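You operate a simulated robot arm through the tools that you are given. There is no shell and no other tool. Be economical: measure what you need, move in short steps, check, and stop when the job is done.

You are at the controls of a simulated robot arm. One attempt, no reset.

JOB
Put things in order on the top of the dining table. At the end: the white dice is on the blue plate; the brown pawn stands where the blue battery stood; the blue battery stands where the white freshener can (marked "FABRIC FRESHENER") stood; the white freshener can is on the brown dark coaster; whatever was shut is shut again. Leave all else as you found it, and nothing knocked over.
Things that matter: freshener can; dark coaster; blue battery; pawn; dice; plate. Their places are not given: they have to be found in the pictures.

Only the result counts: the job must be done as asked and must still hold three seconds after the hand-in. Knocking over, shifting, dropping, spilling or breaking anything else fails it.

ROBOT AND FRAMES
A 6-joint arm with a two-finger parallel gripper, fixed in place. Base frame: the origin is at the foot of the arm, x ahead of it, y to its left, z up; the work surface is at about z = 0. Lengths are in mm, angles in rad, forces in N, time in s.
With the tool pointing down near the work surface it reaches from about 180 to 460 mm from the base axis. Its first joint turns from -1.222 to 1.222 rad. Payload 1.9 kg.
Tool frame: the origin (TCP) lies between the finger pads and is the grasp point; the fingertips stand 23 mm ahead of it; z points along the fingers, y is the line along which they close. The gripper opens to 94 mm. The fingers are 38 mm wide and 10 mm thick; the gripper's body (54 by 96 mm) begins 39 mm behind the TCP.
Orientation is that of the tool frame in the base frame, as a unit quaternion [w, x, y, z]. With the fingers straight down and closing along the base's y, the tool's x points along the base's -x, its y along +y and its z along -z.

CONTROLS
- The arm moves only by the tool arm_command. Its argument "motion" is a list of rows, each a list of 7 numbers: the shift along the base's x, y, z in mm, then the turn, a rotation vector about the base's x, y, z in rad, then the gripper command, from -1 (shut) to 1 (fully open), values between in proportion. In form: [[tx, ty, tz, wx, wy, wz, jaw], ...]. A call has 1 to 20 rows; each row shifts and turns the commanded pose from where the row before left it. Each row takes 0.2 s and may step no farther than 50 mm and 0.15 rad from the row before; otherwise, or with a gripper value out of range, the whole call is refused. A pose out of reach is approached as far as the arm can. The call stops where the force on the tool passes 40 N (or 10 N more than at its start, if that is more) or the arm is blocked; 0.2 s more then pass. The fingers move at their own pace (about 108 mm/s each) and stop on an object; they squeeze with about 41 N. The grip force told is the motor's: it shows also when the fingers shut on nothing. Time passes only in rows, and 0.2 s behind the last, so rows that do not move let the fingers close. It gives the time, the measured TCP pose, the force on the tool (base axes), the opening and the grip force at its end, in the units of the frame above (readings bear some noise).
- Cameras (640 x 400 px; columns grow to the right, rows downward): "scene" is fixed at [58.2, 303.3, 433.9]; the picture's right is [-0.75, -0.66, 0.00], its down [-0.30, 0.34, -0.89] and it looks along [0.59, -0.67, -0.45] (base axes); focal length 229 px, centre (320, 200). "wrist" rides on the gripper at [-39, 0, -44] in the tool frame; the picture's right is [0.00, -1.00, 0.00], its down [0.97, 0.00, -0.24] and it looks along [0.24, 0.00, 0.97] (tool axes); focal length 218 px, centre (320, 200).
- capture(camera): a new picture of that camera. The clock stands still meanwhile.
- measure_at(camera, pixels): there is no depth. For up to 12 entries [column, row, z] of the newest picture of that camera ("zoom" is the newest enlarged one), the place [x, y] in the base frame at which the ray of that pixel passes the height z, good to about 2 mm, but the place of the scene camera against the robot may be out by one fixed shift of up to 12 mm in any direction. The clock stands still meanwhile.
- enlarge(camera, box): a new picture of the part [left, top, right, bottom] of that camera's present view, enlarged. The clock stands still meanwhile.
- finish_job(): hands the job in; it is judged then, once.

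Go step by step. Measure first, check grasps and placings, and put right what went wrong. The budget is 80 turns and 38 pictures, counting those below and the enlarged ones. Unless the task says otherwise, let go and move clear before handing in, and close with one line.

The tools are called after "Request:" as name(argument=value, ...) on one line, values as JSON. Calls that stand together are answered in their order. arm_command: Moves the arm, as the interface text tells. Its arguments: {"type":"object","properties":{"motion":{"type":"array"}},"required":["motion"]} The other tools are called the same way: capture (camera) takes a picture; measure_at (camera, pixels) gives the place at which the rays of pixels pass given heights; enlarge (camera, box) takes an enlarged picture of a part of a camera's view; finish_job () hands the job in.

At the start:

```text
t: 0.0
tcp_pos: [316.0, -47.3, 326.8]
tool_rot: [0.0, 0.0, 1.0, 0.0]
wrist_force: [0.0, -0.6, -0.2]
finger_gap: 94.3
grasp_force: 0.1
```

scene: 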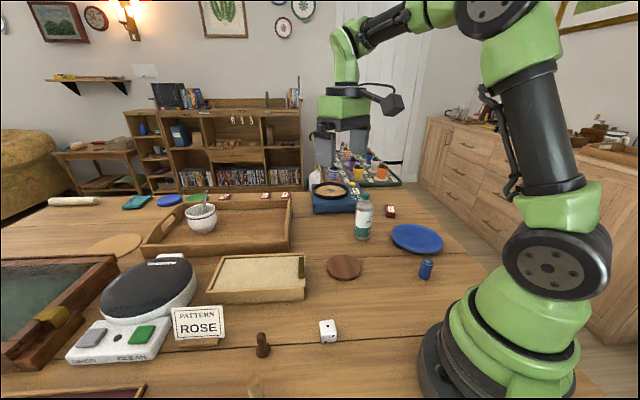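
wrist: 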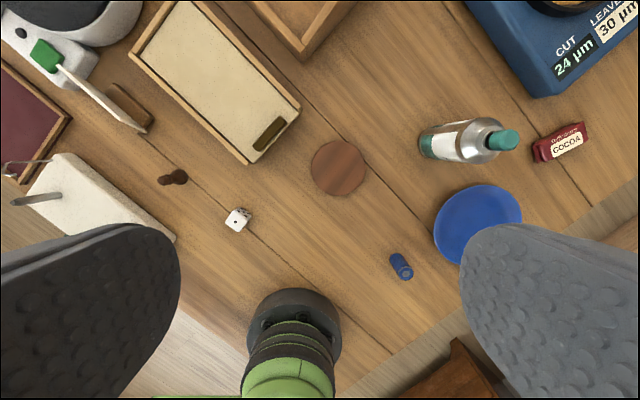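

The pictures show the pawn near scene (263,343), the dice at (328,330), the battery at (426,268), the plate at (417,238), the dark coaster at (344,267) and a bottle at (363,215). I'll enlarge the bottle and the device with the buttons to find out which object is the freshener.

Request:
enlarge(camera="scene", box=[300, 170, 460, 290])

Request:
enlarge(camera="scene", box=[50, 240, 350, 400])

Request:
measure_at(camera="wrist", pixels=[[170, 178, 0], [237, 219, 10], [338, 167, 0], [401, 266, 0], [478, 224, 0], [425, 145, 0], [507, 140, 100], [400, 258, 0], [404, 272, 30]])

```text
3.33 times, centred on (380, 230) of scene
```

zoom: 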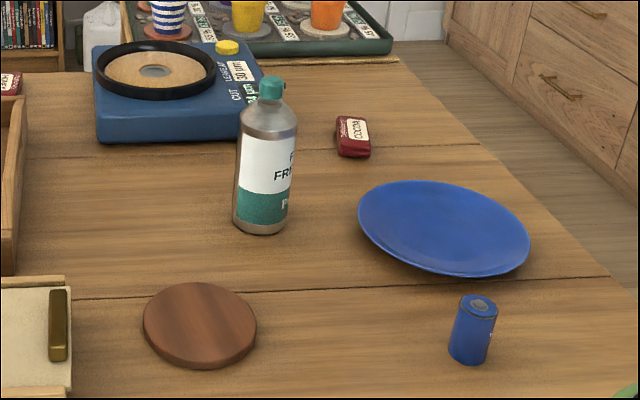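

```text
2.13 times, centred on (200, 320) of scene
```

zoom: 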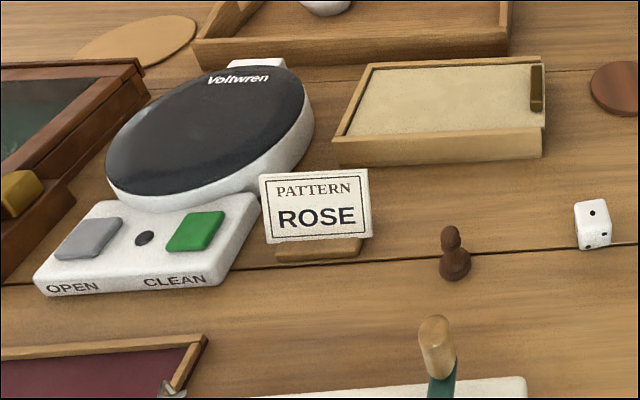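

```text
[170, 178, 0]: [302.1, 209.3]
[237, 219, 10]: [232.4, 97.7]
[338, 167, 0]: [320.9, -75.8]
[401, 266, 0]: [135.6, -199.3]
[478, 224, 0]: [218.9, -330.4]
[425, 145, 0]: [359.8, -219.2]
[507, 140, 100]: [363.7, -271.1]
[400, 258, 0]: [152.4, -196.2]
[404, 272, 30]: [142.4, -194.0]
```

The bottle is the freshener can, at about (362,-225). The battery is at about (150,-196), and all the goal places are in the open. I'll move the wrist camera over that side to measure more accurately.

Request:
arm_command(motion=[[-4, -48, 0, 0, 0, 0, 1], [-4, -48, 0, 0, 0, 0, 1], [-4, -47, 0, 0, 0, 0, 1], [0, 0, 0, 0, 0, 0, 1], [0, 0, 0, 0, 0, 0, 1]])

Request:
capture(camera="wrist")

```text
t: 1.2
tcp_pos: [304.9, -189.9, 330.5]
tool_rot: [0.0, 0.0, 1.0, 0.0]
wrist_force: [0.0, -0.4, -0.3]
finger_gap: 93.9
grasp_force: 0.0
```

```text
33 pictures are left
```

wrist: 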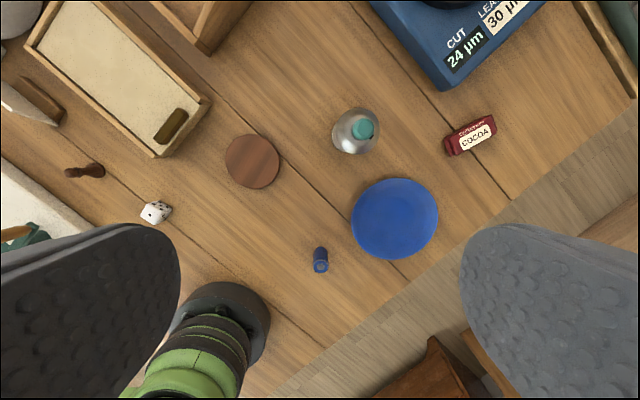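

The bottle now shows at (355,132), the battery at (321,260), the coaster at (252,161) and the plate at (395,218). I'll enlarge them and measure.

Request:
enlarge(camera="wrist", box=[216, 90, 456, 290])

Request:
measure_at(camera="wrist", pixels=[[252, 161, 5], [395, 218, 5], [353, 131, 0], [363, 128, 140], [320, 255, 0], [321, 266, 40], [155, 212, 10], [72, 173, 0]])

Request:
measure_at(camera="scene", pixels=[[363, 237, 0], [365, 194, 120], [365, 194, 140], [425, 276, 0], [344, 270, 0], [428, 261, 40], [417, 238, 5]])

```text
2.00 times, centred on (336, 190) of wrist
```

zoom: 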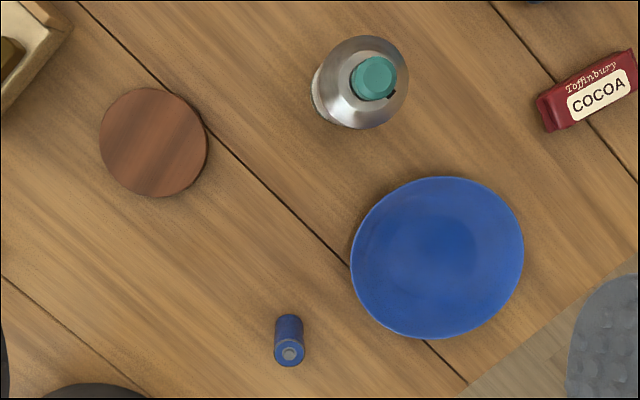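

```text
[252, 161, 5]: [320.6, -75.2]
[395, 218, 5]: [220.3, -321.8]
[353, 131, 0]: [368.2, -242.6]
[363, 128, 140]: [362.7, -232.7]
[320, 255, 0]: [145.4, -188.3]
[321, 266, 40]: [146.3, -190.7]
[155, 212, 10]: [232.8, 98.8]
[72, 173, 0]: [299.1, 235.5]
```

```text
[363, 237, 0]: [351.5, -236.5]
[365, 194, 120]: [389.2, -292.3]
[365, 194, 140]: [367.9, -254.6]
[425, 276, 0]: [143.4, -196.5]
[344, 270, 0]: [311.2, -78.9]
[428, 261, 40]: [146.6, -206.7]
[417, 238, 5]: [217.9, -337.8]
```

The bottle is about 58 mm wide and stands near (362,-233). I'll put the camera straight above it for an accurate position.

Request:
arm_command(motion=[[9, -21, 0, 0, 0, 0, 1], [9, -21, 0, 0, 0, 0, 1], [0, 0, 0, 0, 0, 0, 1], [0, 0, 0, 0, 0, 0, 1]])

Request:
enlarge(camera="wrist", box=[240, 90, 400, 190])

Request:
enlarge(camera="wrist", box=[200, 170, 360, 290])

```text
t: 2.2
tcp_pos: [322.3, -233.5, 327.0]
tool_rot: [-0.001, 0.0, 1.0, 0.0]
wrist_force: [-0.2, 0.0, -0.1]
finger_gap: 93.8
grasp_force: 0.1
```

```text
4.00 times, centred on (320, 140) of wrist
```

zoom: 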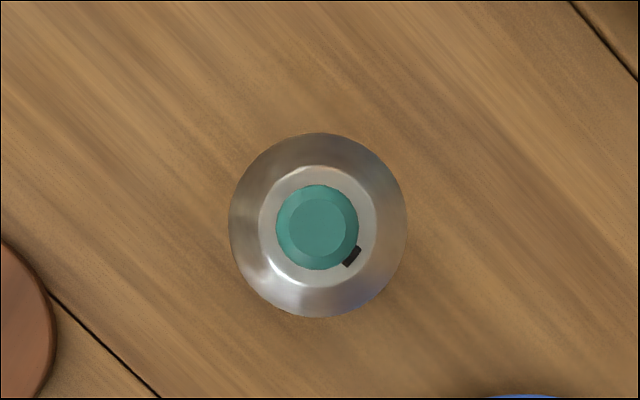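

```text
3.33 times, centred on (280, 230) of wrist
```

zoom: 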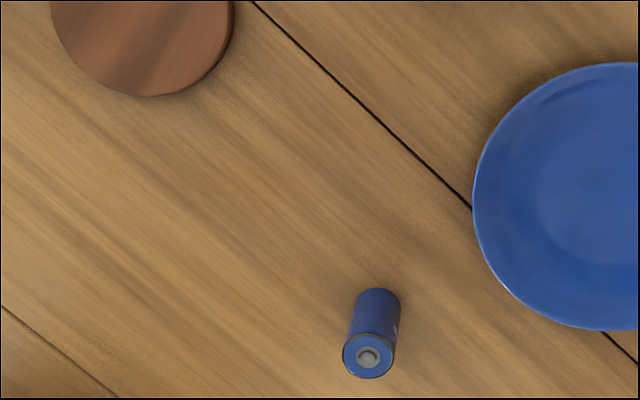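

The bottle is now almost concentric at about (319.5,147), so its axis can be read directly. The battery top is at zoom (367,357).

Request:
measure_at(camera="wrist", pixels=[[319.5, 147, 140], [319.5, 146.3, 110], [319.5, 146.3, 0], [297.5, 146.3, 110], [341.5, 146.3, 110], [319.5, 123.3, 110], [319.5, 169.3, 110]])

Request:
measure_at(camera="zoom", pixels=[[367, 357, 30], [367, 357, 40], [367, 357, 50], [378, 310, 0], [378, 289, 0], [400, 305, 0], [355, 302, 0], [342, 357, 40], [392, 357, 40]])

```text
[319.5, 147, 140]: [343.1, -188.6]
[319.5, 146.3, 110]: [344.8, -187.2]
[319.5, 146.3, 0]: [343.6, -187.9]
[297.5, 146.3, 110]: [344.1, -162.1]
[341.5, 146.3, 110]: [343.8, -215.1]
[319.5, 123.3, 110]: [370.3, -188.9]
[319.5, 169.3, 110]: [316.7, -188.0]
```

```text
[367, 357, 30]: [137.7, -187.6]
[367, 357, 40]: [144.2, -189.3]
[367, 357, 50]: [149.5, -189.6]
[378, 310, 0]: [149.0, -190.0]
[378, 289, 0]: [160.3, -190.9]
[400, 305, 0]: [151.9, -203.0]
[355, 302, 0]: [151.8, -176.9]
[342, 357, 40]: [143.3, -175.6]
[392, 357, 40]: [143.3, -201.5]
```

Allowing for the change of pose, the bottle axis is at about (361.5,-232) and the battery at about (147.5,-190), 26 mm wide. I need the bottle's shoulder height before choosing how to grasp it, so I'll enlarge it in the scene view.

Request:
enlarge(camera="scene", box=[323, 180, 403, 250])

```text
5.71 times, centred on (363, 215) of scene
```

zoom: 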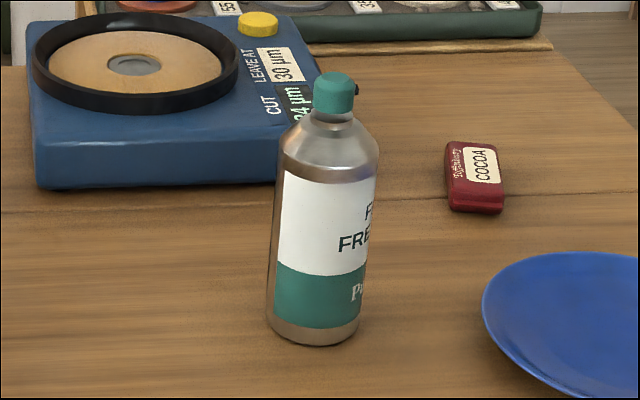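

The cylinder runs up to about z 100–105 and the whole bottle is 140–150 mm tall. I'll grasp it from straight above with the TCP near z 114, so the pads hold the top of the cylinder and the gripper body clears the cap.

Request:
arm_command(motion=[[20, 1, -40, 0, 0, 0, 1], [19, 0.5, -40, 0, 0, 0, 1], [0, 0, -40, 0, 0, 0, 1], [0, 0, -30, 0, 0, 0, 1], [0, 0, -20, 0, 0, 0, 1], [0, 0, -15, 0, 0, 0, 1], [0, 0, 0, 0, 0, 0, 1], [0, 0, 0, 0, 0, 0, 1]])

Request:
enlarge(camera="scene", box=[303, 150, 423, 250])

```text
t: 4.0
tcp_pos: [359.3, -231.3, 142.2]
tool_rot: [0.0, 0.0, 1.0, 0.0]
wrist_force: [0.4, -0.1, -0.1]
finger_gap: 94.0
grasp_force: 0.1
```

```text
4.00 times, centred on (363, 200) of scene
```

zoom: 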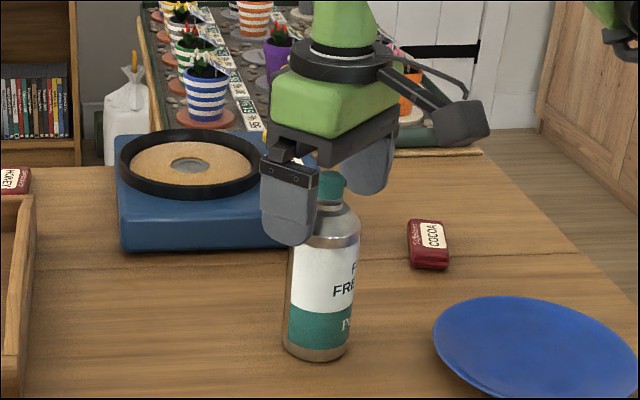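

The fingers straddle the bottle as planned, with the tips at about z 119. I'll go down to z 114 and close.

Request:
arm_command(motion=[[2, -0.5, -12, 0, 0, 0, 1], [0, 0, -10, 0, 0, 0, 1], [0, 0, -6, 0, 0, 0, 1], [0, 0, 0, 0, 0, 0, 1], [0, 0, 0, 0, 0, 0, 1]])

Request:
arm_command(motion=[[0, 0, 0, 0, 0, 0, -0.2], [0, 0, 0, 0, 0, 0, -0.2], [0, 0, 0, 0, 0, 0, -1], [0, 0, 0, 0, 0, 0, -1], [0, 0, 0, 0, 0, 0, -1]])

```text
t: 5.2
tcp_pos: [362.1, -231.4, 113.7]
tool_rot: [0.0, 0.0, 1.0, 0.0]
wrist_force: [-0.1, -0.1, 0.9]
finger_gap: 93.9
grasp_force: 0.0
```

```text
t: 6.4
tcp_pos: [362.3, -231.4, 113.7]
tool_rot: [0.0, 0.0, 1.0, 0.0]
wrist_force: [-0.1, -1.6, 3.1]
finger_gap: 51.3
grasp_force: 41.1
```

The grip holds at 51 mm and 41 N. I'll lift a little and check.

Request:
arm_command(motion=[[0, 0, 10, 0, 0, 0, -1], [0, 0, 15, 0, 0, 0, -1], [0, 0, 20, 0, 0, 0, -1], [0, 0, 0, 0, 0, 0, -1], [0, 0, 0, 0, 0, 0, -1]])

Request:
enlarge(camera="scene", box=[303, 150, 423, 250])

```text
t: 7.6
tcp_pos: [367.2, -231.2, 159.7]
tool_rot: [0.0, 0.0, 1.0, 0.0]
wrist_force: [-0.5, -0.6, -2.3]
finger_gap: 50.7
grasp_force: 41.3
```

```text
4.00 times, centred on (363, 200) of scene
```

zoom: 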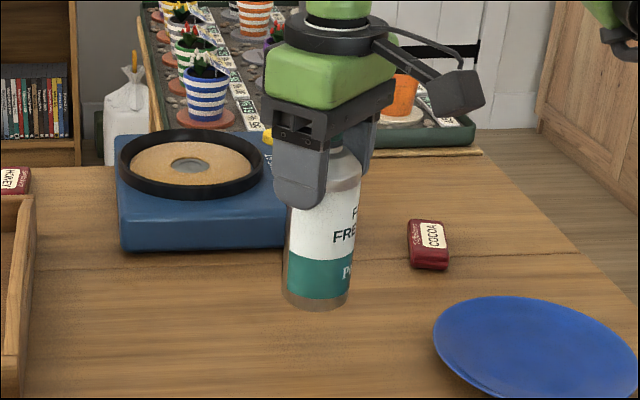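

The bottle is held upright. I'll carry it over to the coaster at (321,-75.4), staying high.

Request:
arm_command(motion=[[-10, 36, 5, 0, 0, 0, -1], [-11, 40, 0, 0, 0, 0, -1], [-11, 40, 0, 0, 0, 0, -1], [-10, 40, 0, 0, 0, 0, -1], [0, 0, 0, 0, 0, 0, -1], [0, 0, 0, 0, 0, 0, -1]])

Request:
capture(camera="scene")

```text
t: 9.0
tcp_pos: [322.6, -73.2, 161.1]
tool_rot: [0.0, 0.0, 1.0, 0.0]
wrist_force: [-0.2, -0.2, -1.8]
finger_gap: 51.0
grasp_force: 41.0
```

```text
26 pictures are left
```

scene: 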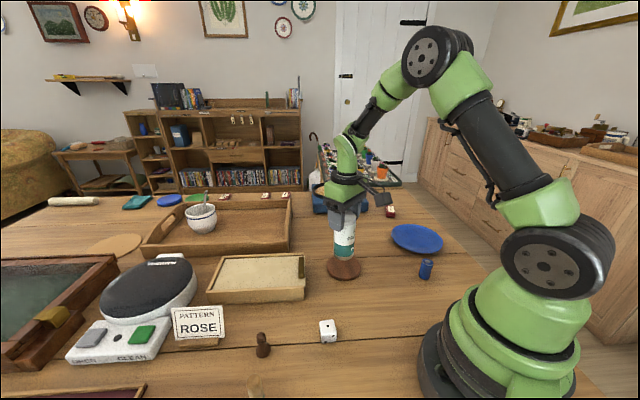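

The bottle hangs over the coaster. I'll lower it to just above, then feel for contact in small steps.

Request:
arm_command(motion=[[-1.5, -2, -12, 0, 0, 0, -1], [0, 0, -12, 0, 0, 0, -1], [0, 0, -8, 0, 0, 0, -1], [0, 0, 0, 0, 0, 0, -1], [0, 0, 0, 0, 0, 0, -1]])

Request:
enlarge(camera="scene", box=[304, 200, 384, 290])

```text
t: 10.2
tcp_pos: [319.2, -76.7, 132.1]
tool_rot: [-0.001, 0.0, 1.0, 0.0]
wrist_force: [-0.6, -1.0, -1.9]
finger_gap: 51.0
grasp_force: 41.0
```

```text
4.44 times, centred on (344, 245) of scene
```

zoom: 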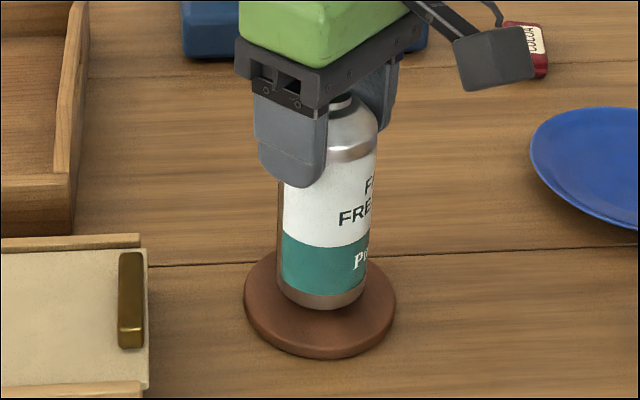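

The bottle is centred over the coaster, about 10 mm up. I'll creep down.

Request:
arm_command(motion=[[1, 1, -3, 0, 0, 0, -1], [0, 0, -2, 0, 0, 0, -1], [0, 0, -1, 0, 0, 0, -1], [0, 0, 0, 0, 0, 0, -1]])

Request:
arm_command(motion=[[0, 0, -1, 0, 0, 0, -1], [0, 0, -1, 0, 0, 0, -1], [0, 0, 0, 0, 0, 0, -1]])

```text
t: 11.2
tcp_pos: [321.2, -76.4, 126.4]
tool_rot: [0.0, 0.0, 1.0, 0.0]
wrist_force: [-0.6, 0.5, -1.0]
finger_gap: 50.9
grasp_force: 41.1
```

```text
t: 12.0
tcp_pos: [321.5, -76.1, 124.3]
tool_rot: [0.0, 0.0, 1.0, 0.0]
wrist_force: [0.4, -0.4, -0.8]
finger_gap: 51.1
grasp_force: 41.2
```

Request:
arm_command(motion=[[0, 0, -1, 0, 0, 0, -1], [0, 0, 0, 0, 0, 0, -1]])

Request:
arm_command(motion=[[0, 0, -1, 0, 0, 0, -1], [0, 0, 0, 0, 0, 0, -1]])

Request:
enlarge(camera="scene", box=[314, 240, 374, 290])

```text
t: 12.6
tcp_pos: [320.3, -76.6, 123.7]
tool_rot: [0.0, 0.0, 1.0, 0.001]
wrist_force: [-5.8, 4.1, 17.2]
finger_gap: 50.9
grasp_force: 41.0
```

```text
t: 13.2
tcp_pos: [321.4, -76.5, 121.6]
tool_rot: [0.004, 0.0, 1.0, 0.0]
wrist_force: [-1.6, 3.3, 34.8]
finger_gap: 51.0
grasp_force: 40.6
```

```text
8.00 times, centred on (344, 265) of scene
```

zoom: 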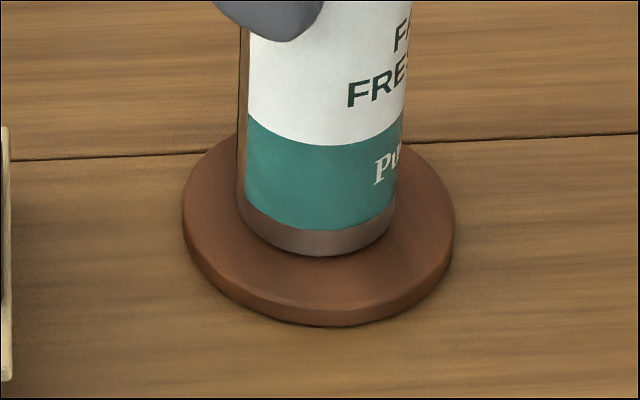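

The bottle is down on the coaster and pressing with 35 N. I'll ease up 1.5 mm, open and go straight up.

Request:
arm_command(motion=[[0, 0, 1.5, 0, 0, 0, -1], [0, 0, 0, 0, 0, 0, -1], [0, 0, 0, 0, 0, 0, 0.3], [0, 0, 0, 0, 0, 0, 1], [0, 0, 0, 0, 0, 0, 1], [0, 0, 0, 0, 0, 0, 1]])

Request:
arm_command(motion=[[0, 0, 20, 0, 0, 0, 1], [0, 0, 30, 0, 0, 0, 1], [0, 0, 40, 0, 0, 0, 1], [0, 0, 40, 0, 0, 0, 1], [0, 0, 0, 0, 0, 0, 1]])

Request:
capture(camera="scene")

```text
t: 14.6
tcp_pos: [320.5, -76.4, 122.7]
tool_rot: [0.0, 0.0, 1.0, 0.0]
wrist_force: [0.0, 0.1, 0.5]
finger_gap: 94.0
grasp_force: 0.1
```

```text
t: 15.8
tcp_pos: [321.9, -74.8, 251.0]
tool_rot: [0.0, -0.001, 1.0, 0.0]
wrist_force: [-0.5, 0.3, 0.1]
finger_gap: 94.1
grasp_force: 0.1
```

```text
23 pictures are left
```

scene: 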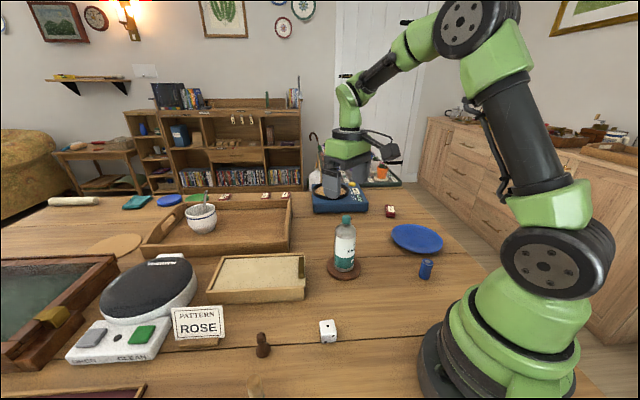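

The bottle stands on the coaster. Next is the battery: I'll hover over (147.5,-190) and look.

Request:
arm_command(motion=[[-35, -23, 0, 0, 0, 0, 1], [-35, -23, 0, 0, 0, 0, 1], [-35, -23, 0, 0, 0, 0, 1], [-35, -23, -10, 0, 0, 0, 1], [-33, -21.7, -20, 0, 0, 0, 1], [0, 0, 0, 0, 0, 0, 1], [0, 0, 0, 0, 0, 0, 1]])

Request:
capture(camera="wrist")

```text
t: 17.4
tcp_pos: [147.5, -188.4, 222.5]
tool_rot: [-0.001, 0.001, 1.0, 0.0]
wrist_force: [0.0, -1.0, 1.1]
finger_gap: 94.2
grasp_force: 0.1
```

```text
22 pictures are left
```

wrist: 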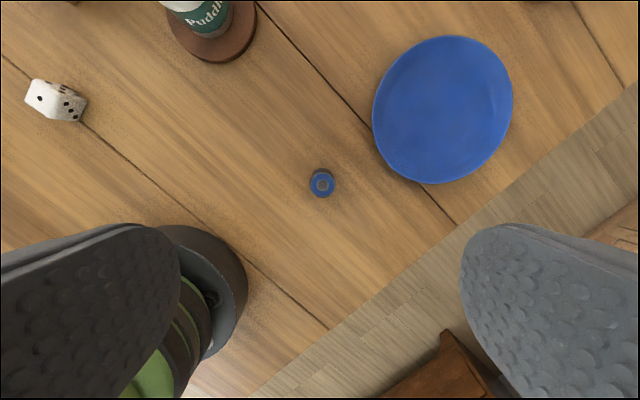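

The battery top is at (322,183) and the plate centre at about (443,109). I'll measure both.

Request:
measure_at(camera="wrist", pixels=[[322, 183, 35], [322, 183, 45], [309, 183, 45], [335, 183, 45], [320, 168.5, 0], [443, 109, 8], [373, 110, 15], [513, 110, 15], [443, 35, 15], [443, 184, 15]])

```text
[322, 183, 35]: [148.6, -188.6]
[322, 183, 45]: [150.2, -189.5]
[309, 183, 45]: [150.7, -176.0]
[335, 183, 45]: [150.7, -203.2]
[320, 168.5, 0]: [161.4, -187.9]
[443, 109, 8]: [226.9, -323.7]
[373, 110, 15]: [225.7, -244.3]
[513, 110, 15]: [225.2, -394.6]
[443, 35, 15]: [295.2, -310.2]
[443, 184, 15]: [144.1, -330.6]
```

The battery is at (148,-189.5), 26 mm across and about 45 mm tall. I'll narrow the jaw to about 60 mm, go down to z 30 and grip.

Request:
arm_command(motion=[[0.5, 0.5, -40, 0, 0, 0, 0.3], [0, 0, -40, 0, 0, 0, 0.3], [0, 0, -40, 0, 0, 0, 0.3], [0, 0, -20, 0, 0, 0, 0.3], [0, 0, 0, 0, 0, 0, 0.3], [0, 0, 0, 0, 0, 0, 0.3]])

Request:
capture(camera="wrist")

```text
t: 18.8
tcp_pos: [149.6, -188.9, 82.1]
tool_rot: [0.0, 0.0, 1.0, 0.0]
wrist_force: [-0.8, -0.7, -0.4]
finger_gap: 60.8
grasp_force: 0.0
```

```text
21 pictures are left
```

wrist: 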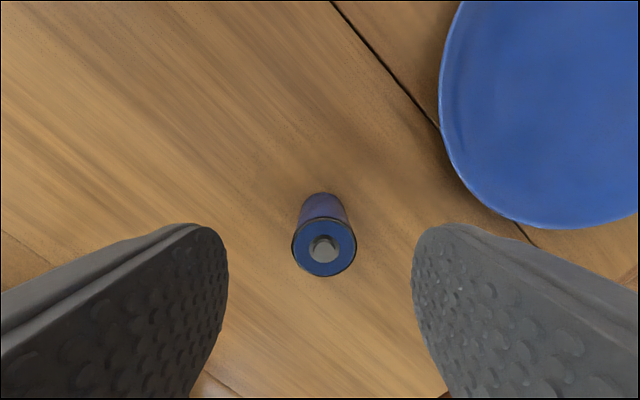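

Request:
measure_at(camera="wrist", pixels=[[324, 245, 40], [324, 245, 45], [322, 193, 0], [302, 203, 0], [345, 203, 0]])

Request:
arm_command(motion=[[0, 0, -20, 0, 0, 0, 0.3], [0, 0, -20, 0, 0, 0, 0.3], [0, 0, -12, 0, 0, 0, 0.3], [0, 0, 0, 0, 0, 0, 0.3], [0, 0, 0, 0, 0, 0, -1], [0, 0, 0, 0, 0, 0, -1], [0, 0, 0, 0, 0, 0, -1]])

```text
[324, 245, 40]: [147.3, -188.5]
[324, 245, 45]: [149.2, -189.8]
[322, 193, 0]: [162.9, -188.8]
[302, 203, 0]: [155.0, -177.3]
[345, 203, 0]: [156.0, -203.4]
```

```text
t: 20.4
tcp_pos: [148.0, -190.2, 30.2]
tool_rot: [0.0, 0.0, 1.0, 0.0]
wrist_force: [0.6, -1.0, -0.2]
finger_gap: 24.9
grasp_force: 41.0
```

The battery is gripped at 24.9 mm. I'll lift it and carry it to the freshener's old place at (361.5,-232).

Request:
arm_command(motion=[[0, 0, 20, 0, 0, 0, -1], [0, 0, 40, 0, 0, 0, -1], [10, -2, 40, 0, 0, 0, -1], [40, -8, 0, 0, 0, 0, -1], [40, -8, 0, 0, 0, 0, -1], [40, -8, 0, 0, 0, 0, -1], [40, -8, 0, 0, 0, 0, -1], [43, -8.2, 0, 0, 0, 0, -1], [0, 0, 0, 0, 0, 0, -1], [0, 0, 0, 0, 0, 0, -1]])

Request:
arm_command(motion=[[0, 0, -40, 0, 0, 0, -1], [0, 0, -35, 0, 0, 0, -1], [0, 0, -15, 0, 0, 0, -1], [0, 0, 0, 0, 0, 0, -1], [0, 0, 0, 0, 0, 0, -1]])

Request:
capture(camera="scene")

```text
t: 22.6
tcp_pos: [357.2, -230.1, 129.8]
tool_rot: [0.0, 0.0, 1.0, 0.001]
wrist_force: [0.4, 0.3, -1.0]
finger_gap: 24.5
grasp_force: 40.7
```

```text
t: 23.8
tcp_pos: [361.8, -231.3, 41.4]
tool_rot: [0.001, 0.0, 1.0, 0.0]
wrist_force: [-0.1, 0.6, -0.1]
finger_gap: 25.0
grasp_force: 40.9
```

```text
20 pictures are left
```

scene: 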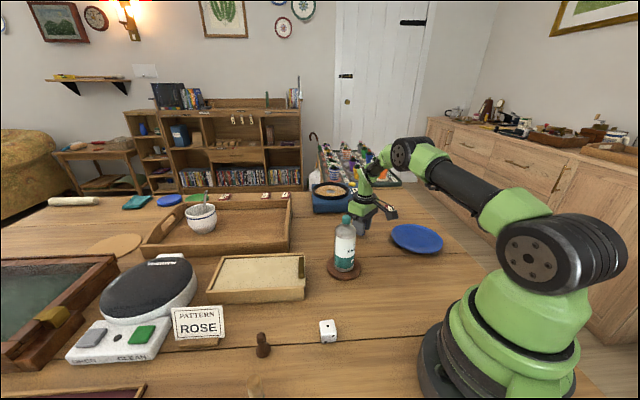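

The pose is right and the battery's foot is about 10 mm up. I'll creep down to contact.

Request:
arm_command(motion=[[0, 0, -4, 0, 0, 0, -1], [0, 0, -3, 0, 0, 0, -1], [0, 0, -2, 0, 0, 0, -1], [0, 0, 0, 0, 0, 0, -1]])

Request:
arm_command(motion=[[0, 0, -1, 0, 0, 0, -1], [0, 0, 0, 0, 0, 0, -1]])

Request:
arm_command(motion=[[0, 0, -1, 0, 0, 0, -1], [0, 0, 0, 0, 0, 0, -1]])

```text
t: 24.8
tcp_pos: [361.2, -231.4, 32.9]
tool_rot: [0.0, 0.001, 1.0, 0.0]
wrist_force: [0.3, 0.2, -1.0]
finger_gap: 25.1
grasp_force: 41.1
```

```text
t: 25.4
tcp_pos: [361.6, -231.2, 32.2]
tool_rot: [-0.001, 0.001, 1.0, 0.0]
wrist_force: [-0.2, 0.2, -1.2]
finger_gap: 25.2
grasp_force: 41.6
```

```text
t: 26.0
tcp_pos: [360.5, -232.2, 31.2]
tool_rot: [0.002, 0.0, 1.0, 0.0]
wrist_force: [-5.1, -1.3, 13.0]
finger_gap: 24.7
grasp_force: 41.7
```

The battery has touched down (13 N). I'll ease up half a millimetre, open moderately and rise.

Request:
arm_command(motion=[[0, 0, 0.5, 0, 0, 0, -1], [0, 0, 0, 0, 0, 0, -1], [0, 0, 0, 0, 0, 0, 0], [0, 0, 0, 0, 0, 0, 0.3], [0, 0, 0, 0, 0, 0, 0.3], [0, 0, 20, 0, 0, 0, 0.3], [0, 0, 40, 0, 0, 0, 0.3], [0, 0, 40, 0, 0, 0, 0.3], [0, 0, 40, 0, 0, 0, 0.3], [0, 0, 40, 0, 0, 0, 0.5], [0, 0, 0, 0, 0, 0, 1], [0, 0, 0, 0, 0, 0, 1]])

Request:
capture(camera="wrist")

```text
t: 28.6
tcp_pos: [362.5, -231.7, 213.2]
tool_rot: [0.0, 0.0, 1.0, 0.0]
wrist_force: [-0.4, 0.1, 0.6]
finger_gap: 94.1
grasp_force: 0.0
```

```text
19 pictures are left
```

wrist: 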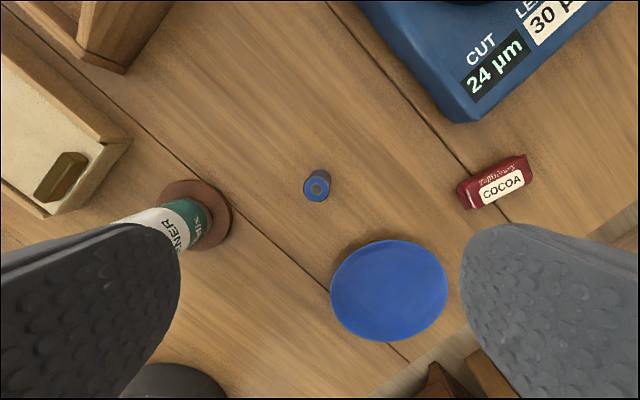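

Request:
measure_at(camera="wrist", pixels=[[316.5, 189, 45], [319, 170, 0], [389, 290, 10]])

```text
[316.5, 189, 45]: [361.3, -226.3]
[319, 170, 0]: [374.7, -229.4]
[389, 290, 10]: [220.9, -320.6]
```

The battery stands at the freshener's old place, to within measuring noise. Next I'll go to the pawn and dice side and look from above.

Request:
arm_command(motion=[[-10, 40, 30, 0, 0, 0, 1], [-10, 45, 30, 0, 0, 0, 1], [-15, 45, 10, 0, 0, 0, 1], [-15, 45, 0, 0, 0, 0, 1], [-15, 45, 0, 0, 0, 0, 1], [-15, 45, 0, 0, 0, 0, 1], [-15, 45, 0, 0, 0, 0, 1], [0, 45, 0, 0, 0, 0, 1], [0, 20, 0, 0, 0, 0, 1], [0, 0, 0, 0, 0, 0, 1], [0, 0, 0, 0, 0, 0, 1]])

Request:
capture(camera="wrist")

```text
refused: row 1 steps farther than a row can; nothing moved
```

```text
18 pictures are left
```

wrist: 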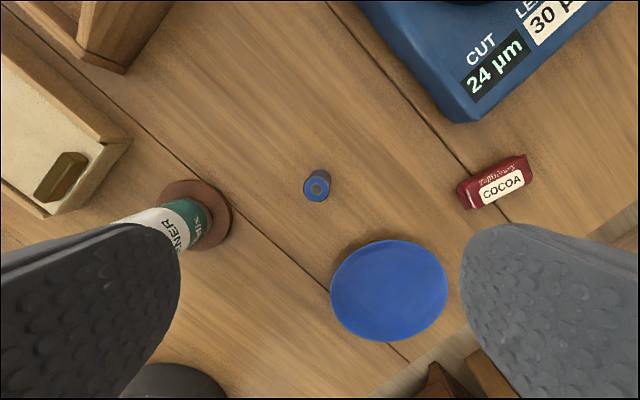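

The move was refused because the first row was too long. I'll send it again in shorter steps, rising first to clear the bottle.

Request:
arm_command(motion=[[0, 10, 40, 0, 0, 0, 1], [-10, 30, 30, 0, 0, 0, 1], [-15, 45, 0, 0, 0, 0, 1], [-15, 45, 0, 0, 0, 0, 1], [-15, 45, 0, 0, 0, 0, 1], [-15, 45, 0, 0, 0, 0, 1], [-15, 45, 0, 0, 0, 0, 1], [0, 45, 0, 0, 0, 0, 1], [0, 45, 0, 0, 0, 0, 1], [0, 25, -20, 0, 0, 0, 1], [0, 0, 0, 0, 0, 0, 1], [0, 0, 0, 0, 0, 0, 1]])

Request:
capture(camera="wrist")

```text
t: 31.2
tcp_pos: [277.9, 146.8, 260.7]
tool_rot: [0.0, 0.0, 1.0, 0.0]
wrist_force: [1.1, -0.2, 0.0]
finger_gap: 94.0
grasp_force: 0.0
```

```text
17 pictures are left
```

wrist: 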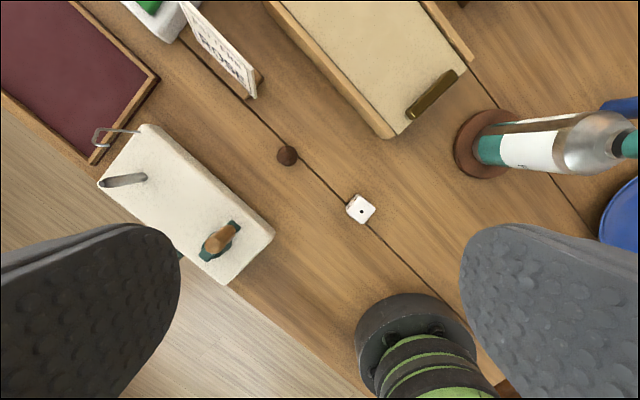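

Request:
enlarge(camera="wrist", box=[260, 120, 400, 240])

Request:
measure_at(camera="wrist", pixels=[[287, 156, 0], [287, 156, 20], [361, 211, 18], [361, 211, 0], [262, 244, 20], [258, 90, 0], [202, 5, 50], [180, 258, 20], [215, 240, 100]])

```text
3.33 times, centred on (330, 180) of wrist
```

zoom: 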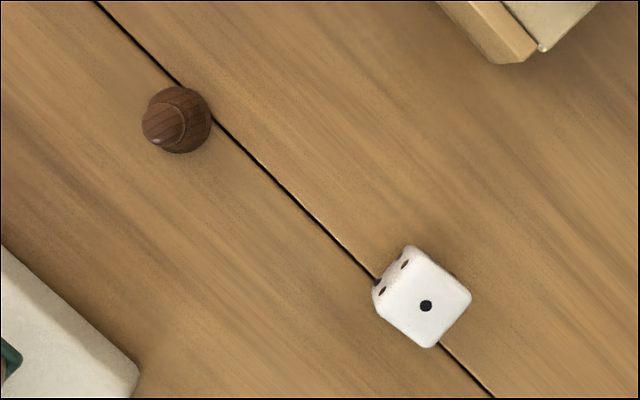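

```text
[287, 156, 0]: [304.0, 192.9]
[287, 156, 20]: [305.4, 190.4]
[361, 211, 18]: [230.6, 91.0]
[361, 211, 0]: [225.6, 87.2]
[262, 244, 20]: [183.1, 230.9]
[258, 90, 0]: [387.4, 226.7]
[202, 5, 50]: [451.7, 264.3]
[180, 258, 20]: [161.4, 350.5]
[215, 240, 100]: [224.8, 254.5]
```

The pawn's base is at about (304,191). The dice, about 25 mm, is at (229,90) and turned about 51°. I'll go above the pawn for a close check.

Request:
arm_command(motion=[[14, 22, -30, 0, 0, 0, 0.2], [14, 20.7, -40, 0, 0, 0, 0.2], [0, 0, -45, 0, 0, 0, 0.2], [0, 0, -45, 0, 0, 0, 0.2], [0, 0, 0, 0, 0, 0, 0.2], [0, 0, 0, 0, 0, 0, 0.2]])

Request:
capture(camera="wrist")

```text
t: 32.6
tcp_pos: [306.5, 188.8, 102.0]
tool_rot: [0.0, 0.0, 1.0, 0.001]
wrist_force: [0.5, -0.1, 0.3]
finger_gap: 56.4
grasp_force: 0.1
```

```text
15 pictures are left
```

wrist: 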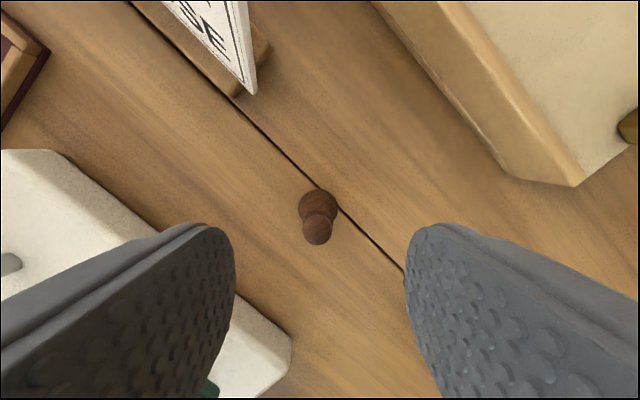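

I see the pawn's base at (320,207) and its head at (318,230). The white block at lower left may be near the left finger, so I'll measure its edge.

Request:
measure_at(camera="wrist", pixels=[[320, 207, 4], [299, 208, 5], [340, 208, 5], [318, 230, 38], [292, 335, 20], [200, 240, 20], [120, 195, 20], [65, 152, 20], [585, 185, 20], [250, 90, 0]])

```text
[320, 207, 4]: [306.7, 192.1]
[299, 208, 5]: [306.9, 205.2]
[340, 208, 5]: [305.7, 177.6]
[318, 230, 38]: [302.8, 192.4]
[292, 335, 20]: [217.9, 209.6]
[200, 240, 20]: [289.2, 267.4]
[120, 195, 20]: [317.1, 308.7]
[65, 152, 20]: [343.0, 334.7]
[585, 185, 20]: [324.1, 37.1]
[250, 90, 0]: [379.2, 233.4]
```

The block edge is at y ≥ 250, clear of the fingers. I'll go down onto the pawn to TCP z 27 and grip.

Request:
arm_command(motion=[[1, 0.5, -30, 0, 0, 0, 0.2], [0, 0, -25, 0, 0, 0, 0.2], [0, 0, -13, 0, 0, 0, 0.2], [0, 0, -7, 0, 0, 0, 0.2], [0, 0, 0, 0, 0, 0, 0.2], [0, 0, 0, 0, 0, 0, -1], [0, 0, 0, 0, 0, 0, -1], [0, 0, 0, 0, 0, 0, -1]])

```text
t: 34.4
tcp_pos: [306.0, 190.1, 25.5]
tool_rot: [0.0, 0.0, 1.0, 0.0]
wrist_force: [0.1, -0.2, 0.2]
finger_gap: 21.1
grasp_force: 40.6
```

The pawn is gripped at 21 mm. I'll lift it slightly and check.

Request:
arm_command(motion=[[0, 0, 15, 0, 0, 0, -1], [0, 0, 30, 0, 0, 0, -1], [0, 0, 30, 0, 0, 0, -1], [0, 0, 40, 0, 0, 0, -1], [0, 0, 0, 0, 0, 0, -1], [0, 0, 0, 0, 0, 0, -1]])

Request:
enlarge(camera="scene", box=[180, 200, 340, 350])

```text
t: 35.8
tcp_pos: [302.8, 192.5, 141.2]
tool_rot: [-0.001, 0.0, 1.0, 0.0]
wrist_force: [0.3, 0.3, -0.8]
finger_gap: 20.3
grasp_force: 41.2
```

```text
2.67 times, centred on (260, 275) of scene
```

zoom: 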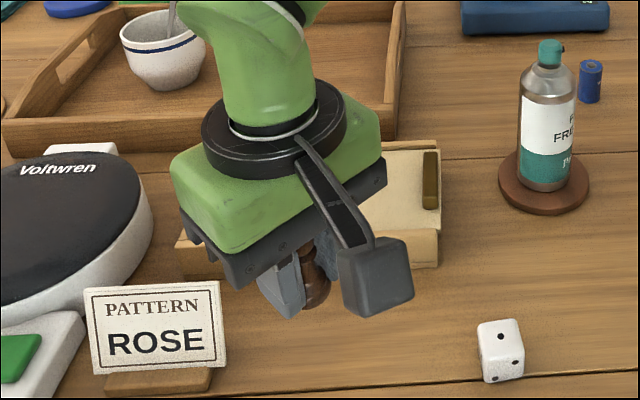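

The pawn is held upright. I'll carry it around over the front of the base at z 200 to the battery's old place at (148.5,-189.5).

Request:
arm_command(motion=[[-18.75, -32.75, 15, 0, 0, 0, -1], [-18.75, -32.75, 15, 0, 0, 0, -1], [-18.75, -32.75, 15, 0, 0, 0, -1], [-18.75, -32.75, 15, 0, 0, 0, -1], [0, -37.5, 0, 0, 0, 0, -1], [0, -37.5, 0, 0, 0, 0, -1], [0, -37.5, 0, 0, 0, 0, -1], [0, -37.5, 0, 0, 0, 0, -1], [-27, -33, 0, 0, 0, 0, -1], [-27, -33, 0, 0, 0, 0, -1], [-27, -33.5, 0, 0, 0, 0, -1], [0, 0, 0, 0, 0, 0, -1], [0, 0, 0, 0, 0, 0, -1]])

```text
t: 38.6
tcp_pos: [148.1, -189.9, 200.9]
tool_rot: [0.0, 0.0, 1.0, 0.0]
wrist_force: [0.0, -0.1, 0.2]
finger_gap: 18.9
grasp_force: 40.5
```

The gap has shrunk from 21.1 to 18.9 mm, so the pawn may be slipping. I'll look before lowering.

Request:
enlarge(camera="scene", box=[370, 170, 530, 290])

Request:
capture(camera="wrist")

```text
3.33 times, centred on (450, 230) of scene
```

zoom: 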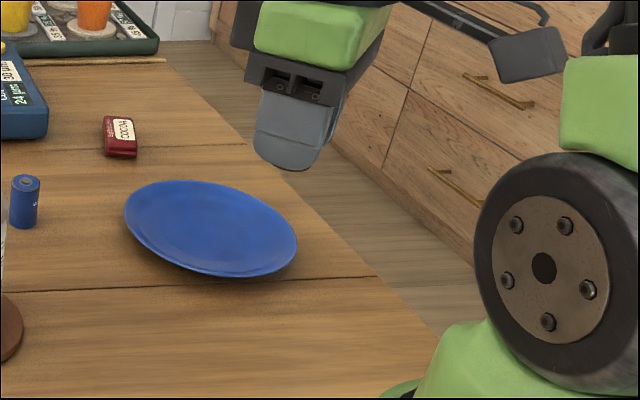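

```text
12 pictures are left
```

wrist: 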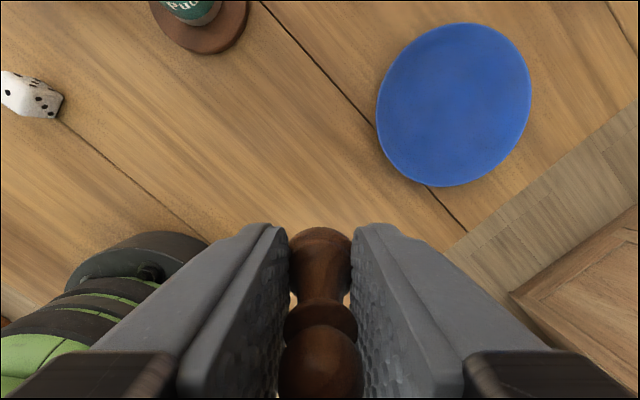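

The pawn sits upright between the pads, with its base at (320,245) and head at (320,365). It has slid a little at most. I'll lower it and creep down early so that I feel the contact.

Request:
arm_command(motion=[[0, 0, -40, 0, 0, 0, -1], [0, 0, -40, 0, 0, 0, -1], [0, 0, -40, 0, 0, 0, -1], [0, 0, -25, 0, 0, 0, -1], [0, 0, -12, 0, 0, 0, -1], [0, 0, 0, 0, 0, 0, -1], [0, 0, 0, 0, 0, 0, -1]])

Request:
enlarge(camera="scene", box=[390, 230, 470, 290])

```text
t: 40.2
tcp_pos: [149.4, -190.2, 42.6]
tool_rot: [0.0, 0.0, 1.0, 0.0]
wrist_force: [0.4, 0.1, -0.9]
finger_gap: 18.4
grasp_force: 40.7
```

```text
6.67 times, centred on (430, 260) of scene
```

zoom: 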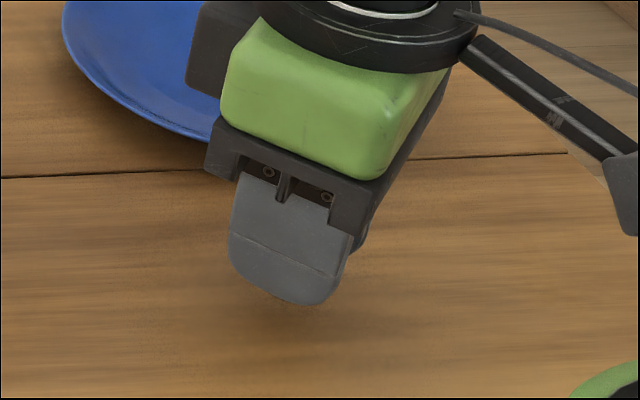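

The pawn is slowly slipping, so I'll lower it promptly in small steps until it touches.

Request:
arm_command(motion=[[0, 0, -3, 0, 0, 0, -1], [0, 0, -2, 0, 0, 0, -1], [0, 0, -2, 0, 0, 0, -1], [0, 0, -2, 0, 0, 0, -1]])

Request:
arm_command(motion=[[0, 0, -1, 0, 0, 0, -1], [0, 0, -1, 0, 0, 0, -1]])

Request:
arm_command(motion=[[0, 0, -1, 0, 0, 0, -1], [0, 0, -1, 0, 0, 0, -1]])

```text
t: 41.2
tcp_pos: [149.5, -190.4, 35.9]
tool_rot: [0.0, 0.0, 1.0, 0.0]
wrist_force: [-0.9, -0.4, -0.3]
finger_gap: 17.7
grasp_force: 41.0
```

```text
t: 41.8
tcp_pos: [148.7, -189.5, 33.9]
tool_rot: [0.0, 0.0, 1.0, 0.0]
wrist_force: [0.6, 0.2, 0.1]
finger_gap: 19.2
grasp_force: 41.2
```

```text
t: 42.4
tcp_pos: [149.0, -189.7, 31.4]
tool_rot: [0.0, 0.0, 1.0, 0.0]
wrist_force: [0.2, 0.0, -0.7]
finger_gap: 20.0
grasp_force: 40.7
```

The gap is growing again (17.7 to 20.0), so the pawn is on the table and the pads are sliding down its base. I'll check the force once more with a picture before letting go.

Request:
arm_command(motion=[[0, 0, -1, 0, 0, 0, -1], [0, 0, -1, 0, 0, 0, -1]])

Request:
capture(camera="wrist")

```text
t: 43.0
tcp_pos: [149.9, -189.5, 30.1]
tool_rot: [0.001, 0.0, 1.0, 0.0]
wrist_force: [-0.6, 1.8, 16.4]
finger_gap: 19.9
grasp_force: 41.2
stopped in row 2: the force on the tool passed its limit (the readings are from after the stop); the commanded pose is now the measured one
```

```text
10 pictures are left
```

wrist: 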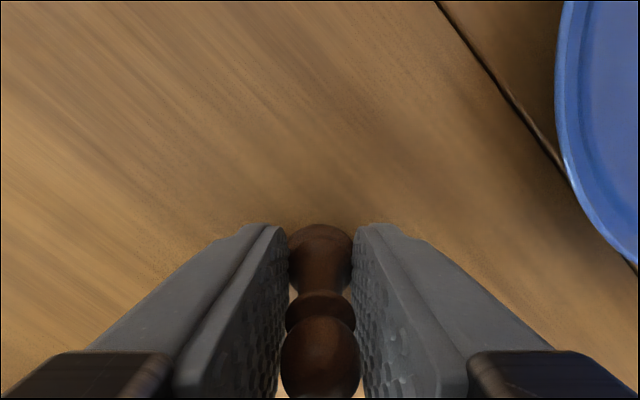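

The pawn is firmly down (16 N and the stop limit reached) and upright. I'll ease off, open and rise.

Request:
arm_command(motion=[[0, 0, 0.5, 0, 0, 0, -1], [0, 0, 0, 0, 0, 0, -0.4], [0, 0, 0, 0, 0, 0, 0], [0, 0, 0, 0, 0, 0, 0.2], [0, 0, 0, 0, 0, 0, 0.2], [0, 0, 20, 0, 0, 0, 0.2], [0, 0, 40, 0, 0, 0, 0.2], [0, 0, 40, 0, 0, 0, 0.2], [0, 0, 40, 0, 0, 0, 0.2], [0, 0, 30, 0, 0, 0, 0.2], [0, 0, 0, 0, 0, 0, 0.2]])

Request:
capture(camera="wrist")

```text
t: 45.4
tcp_pos: [148.4, -191.0, 197.8]
tool_rot: [0.001, 0.0, 1.0, 0.0]
wrist_force: [0.2, 0.6, 0.2]
finger_gap: 56.5
grasp_force: 0.0
```

```text
9 pictures are left
```

wrist: 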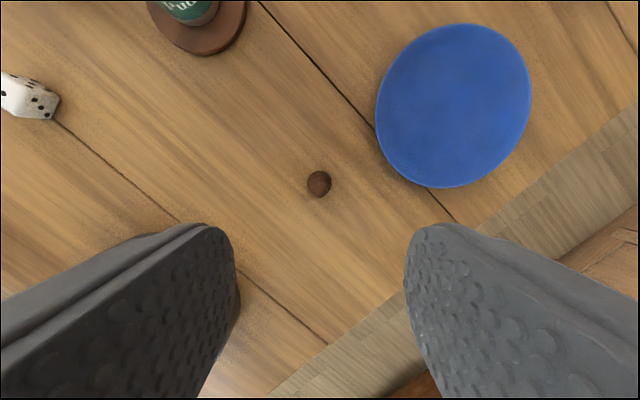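

The pawn stands at the battery's old place, with its head at (319,184). Now I'll go over the dice and turn the tool -0.68 rad to match its faces.

Request:
arm_command(motion=[[27, 33, 0, 0, 0, 0, 0.2], [27, 33, 0, 0, 0, 0, 0.2], [27, 34, 0, 0, 0, 0, 0.2], [0, 40, 0, 0, 0, 0, 0.2], [0, 40, 0, 0, 0, 0, 0.2], [0, 40, 0, 0, 0, -0.1, 0.2], [0, 35, 0, 0, 0, -0.14, 0.2], [2, 28, -20, 0, 0, -0.14, 0.2], [0, 0, -30, 0, 0, -0.14, 0.2], [0, 0, -30, 0, 0, -0.14, 0.2], [0, 0, 0, 0, 0, -0.02, 0.2], [0, 0, 0, 0, 0, 0, 0.2]])

Request:
capture(camera="wrist")

```text
t: 48.0
tcp_pos: [233.1, 94.7, 119.3]
tool_rot: [0.001, 0.334, 0.942, 0.0]
wrist_force: [0.1, -0.5, 0.2]
finger_gap: 56.2
grasp_force: 0.0
```

```text
8 pictures are left
```

wrist: 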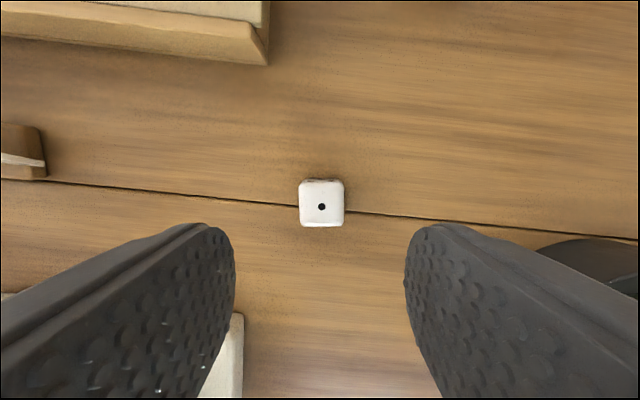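

The dice is well aligned, at (322,205). I'll measure its centre and the block edge near (240,315).

Request:
measure_at(camera="wrist", pixels=[[321.5, 205, 24], [299, 205, 24], [344, 205, 24], [243, 315, 20], [230, 330, 30], [242, 390, 20]])

```text
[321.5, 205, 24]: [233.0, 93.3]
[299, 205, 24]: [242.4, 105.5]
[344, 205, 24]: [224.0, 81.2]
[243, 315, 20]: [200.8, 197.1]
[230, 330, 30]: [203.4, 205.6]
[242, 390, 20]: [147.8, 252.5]
```

The dice is about 28 mm, centred at (233,93.3). I'll go down to z 26 and grip.

Request:
arm_command(motion=[[0, -1, -30, 0, 0, 0, 0.2], [0, 0, -30, 0, 0, 0, 0.2], [0, 0, -20, 0, 0, 0, 0.2], [0, 0, -13, 0, 0, 0, 0.2], [0, 0, 0, 0, 0, 0, 0.2], [0, 0, 0, 0, 0, 0, -1], [0, 0, 0, 0, 0, 0, -1], [0, 0, 0, 0, 0, 0, -1]])

Request:
arm_command(motion=[[0, 0, 20, 0, 0, 0, -1], [0, 0, 40, 0, 0, 0, -1], [0, 0, 40, 0, 0, 0, -1], [0, 0, 40, 0, 0, 0, -1], [0, 0, 35, 0, 0, 0, -1], [0, 0, 0, 0, 0, 0, -1]])

```text
t: 49.8
tcp_pos: [229.4, 94.4, 26.8]
tool_rot: [0.001, 0.333, 0.943, -0.001]
wrist_force: [0.2, -0.3, -0.2]
finger_gap: 28.8
grasp_force: 40.5
```

```text
t: 51.2
tcp_pos: [231.9, 91.4, 201.2]
tool_rot: [0.001, 0.334, 0.943, 0.0]
wrist_force: [-0.4, 0.1, -0.7]
finger_gap: 28.6
grasp_force: 41.0
```

The dice is held at 28.6 mm. I'll carry it to above the plate centre at (221,-321).

Request:
arm_command(motion=[[-1, -41.5, 0, 0, 0, 0, -1], [-1, -41.5, 0, 0, 0, 0, -1], [-1, -41.5, 0, 0, 0, 0, -1], [-1, -41.5, 0, 0, 0, 0, -1], [-1, -41.5, 0, 0, 0, 0, -1], [-1, -41.5, 0, 0, 0, 0, -1], [-1, -41.5, 0, 0, 0, 0, -1], [-1, -41.5, 0, 0, 0, 0, -1], [-1, -41.5, 0, 0, 0, 0, -1], [-1, -41.5, 0, 0, 0, 0, -1], [0, 0, -40, 0, 0, 0, -1], [0, 0, -40, 0, 0, 0, -1], [0, 0, -30, 0, 0, 0, -1], [0, 0, 0, 0, 0, 0, -1], [0, 0, 0, 0, 0, 0, -1]])

Request:
capture(camera="scene")

```text
t: 54.4
tcp_pos: [224.5, -325.5, 93.0]
tool_rot: [0.001, 0.334, 0.943, -0.001]
wrist_force: [-0.6, 0.2, -0.4]
finger_gap: 28.6
grasp_force: 41.4
```

```text
7 pictures are left
```

scene: 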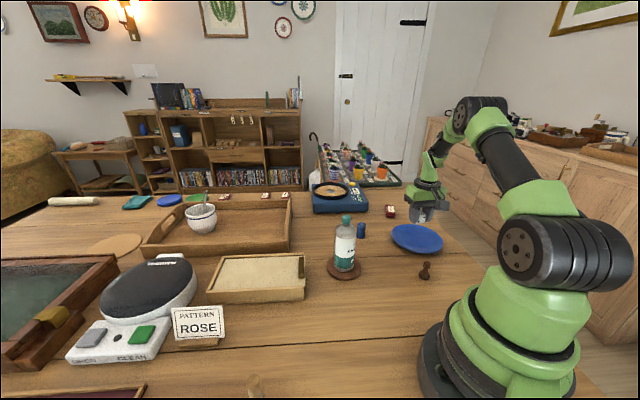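

All is as expected: the pawn stands at (424,270) and the dice is above the plate. I'll lower it to about 15 mm above the plate and check.

Request:
arm_command(motion=[[0, 1, -20, 0, 0, 0, -1], [0, 0, -20, 0, 0, 0, -1], [0, 0, -6, 0, 0, 0, -1], [0, 0, 0, 0, 0, 0, -1], [0, 0, 0, 0, 0, 0, -1]])

Request:
enlarge(camera="scene", box=[372, 195, 462, 265])

```text
t: 55.6
tcp_pos: [223.2, -321.5, 47.7]
tool_rot: [0.001, 0.334, 0.942, 0.0]
wrist_force: [-0.8, 0.2, 0.3]
finger_gap: 28.8
grasp_force: 40.7
```

```text
5.71 times, centred on (417, 230) of scene
```

zoom: 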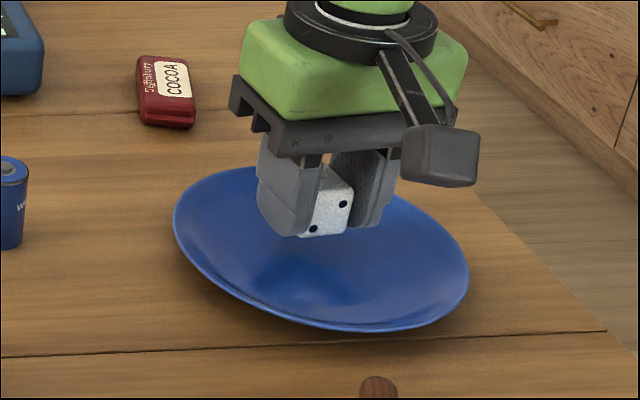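

The dice is centred about 15 mm above the plate. I'll creep down to contact.

Request:
arm_command(motion=[[0, 0, -4, 0, 0, 0, -1], [0, 0, -3, 0, 0, 0, -1], [0, 0, -2, 0, 0, 0, -1], [0, 0, -1, 0, 0, 0, -1], [0, 0, 0, 0, 0, 0, -1]])

Request:
arm_command(motion=[[0, 0, -1, 0, 0, 0, -1], [0, 0, -1, 0, 0, 0, -1], [0, 0, 0, 0, 0, 0, -1]])

```text
t: 56.8
tcp_pos: [222.9, -322.7, 36.8]
tool_rot: [0.001, 0.334, 0.943, 0.0]
wrist_force: [0.4, -0.4, -1.0]
finger_gap: 29.0
grasp_force: 41.5
```

```text
t: 57.6
tcp_pos: [221.1, -323.1, 34.1]
tool_rot: [0.001, 0.334, 0.942, 0.0]
wrist_force: [0.4, 0.1, -0.6]
finger_gap: 29.1
grasp_force: 40.7
```

Request:
arm_command(motion=[[0, 0, -1, 0, 0, 0, -1], [0, 0, 0, 0, 0, 0, -1]])

Request:
arm_command(motion=[[0, 0, -1, 0, 0, 0, -1], [0, 0, 0, 0, 0, 0, -1]])

```text
t: 58.2
tcp_pos: [222.4, -322.4, 33.1]
tool_rot: [0.001, 0.333, 0.943, 0.0]
wrist_force: [0.0, -0.4, -0.5]
finger_gap: 28.7
grasp_force: 40.9
```

```text
t: 58.8
tcp_pos: [220.6, -322.9, 32.7]
tool_rot: [0.001, 0.333, 0.943, -0.001]
wrist_force: [1.1, -0.7, 0.6]
finger_gap: 29.0
grasp_force: 41.1
```

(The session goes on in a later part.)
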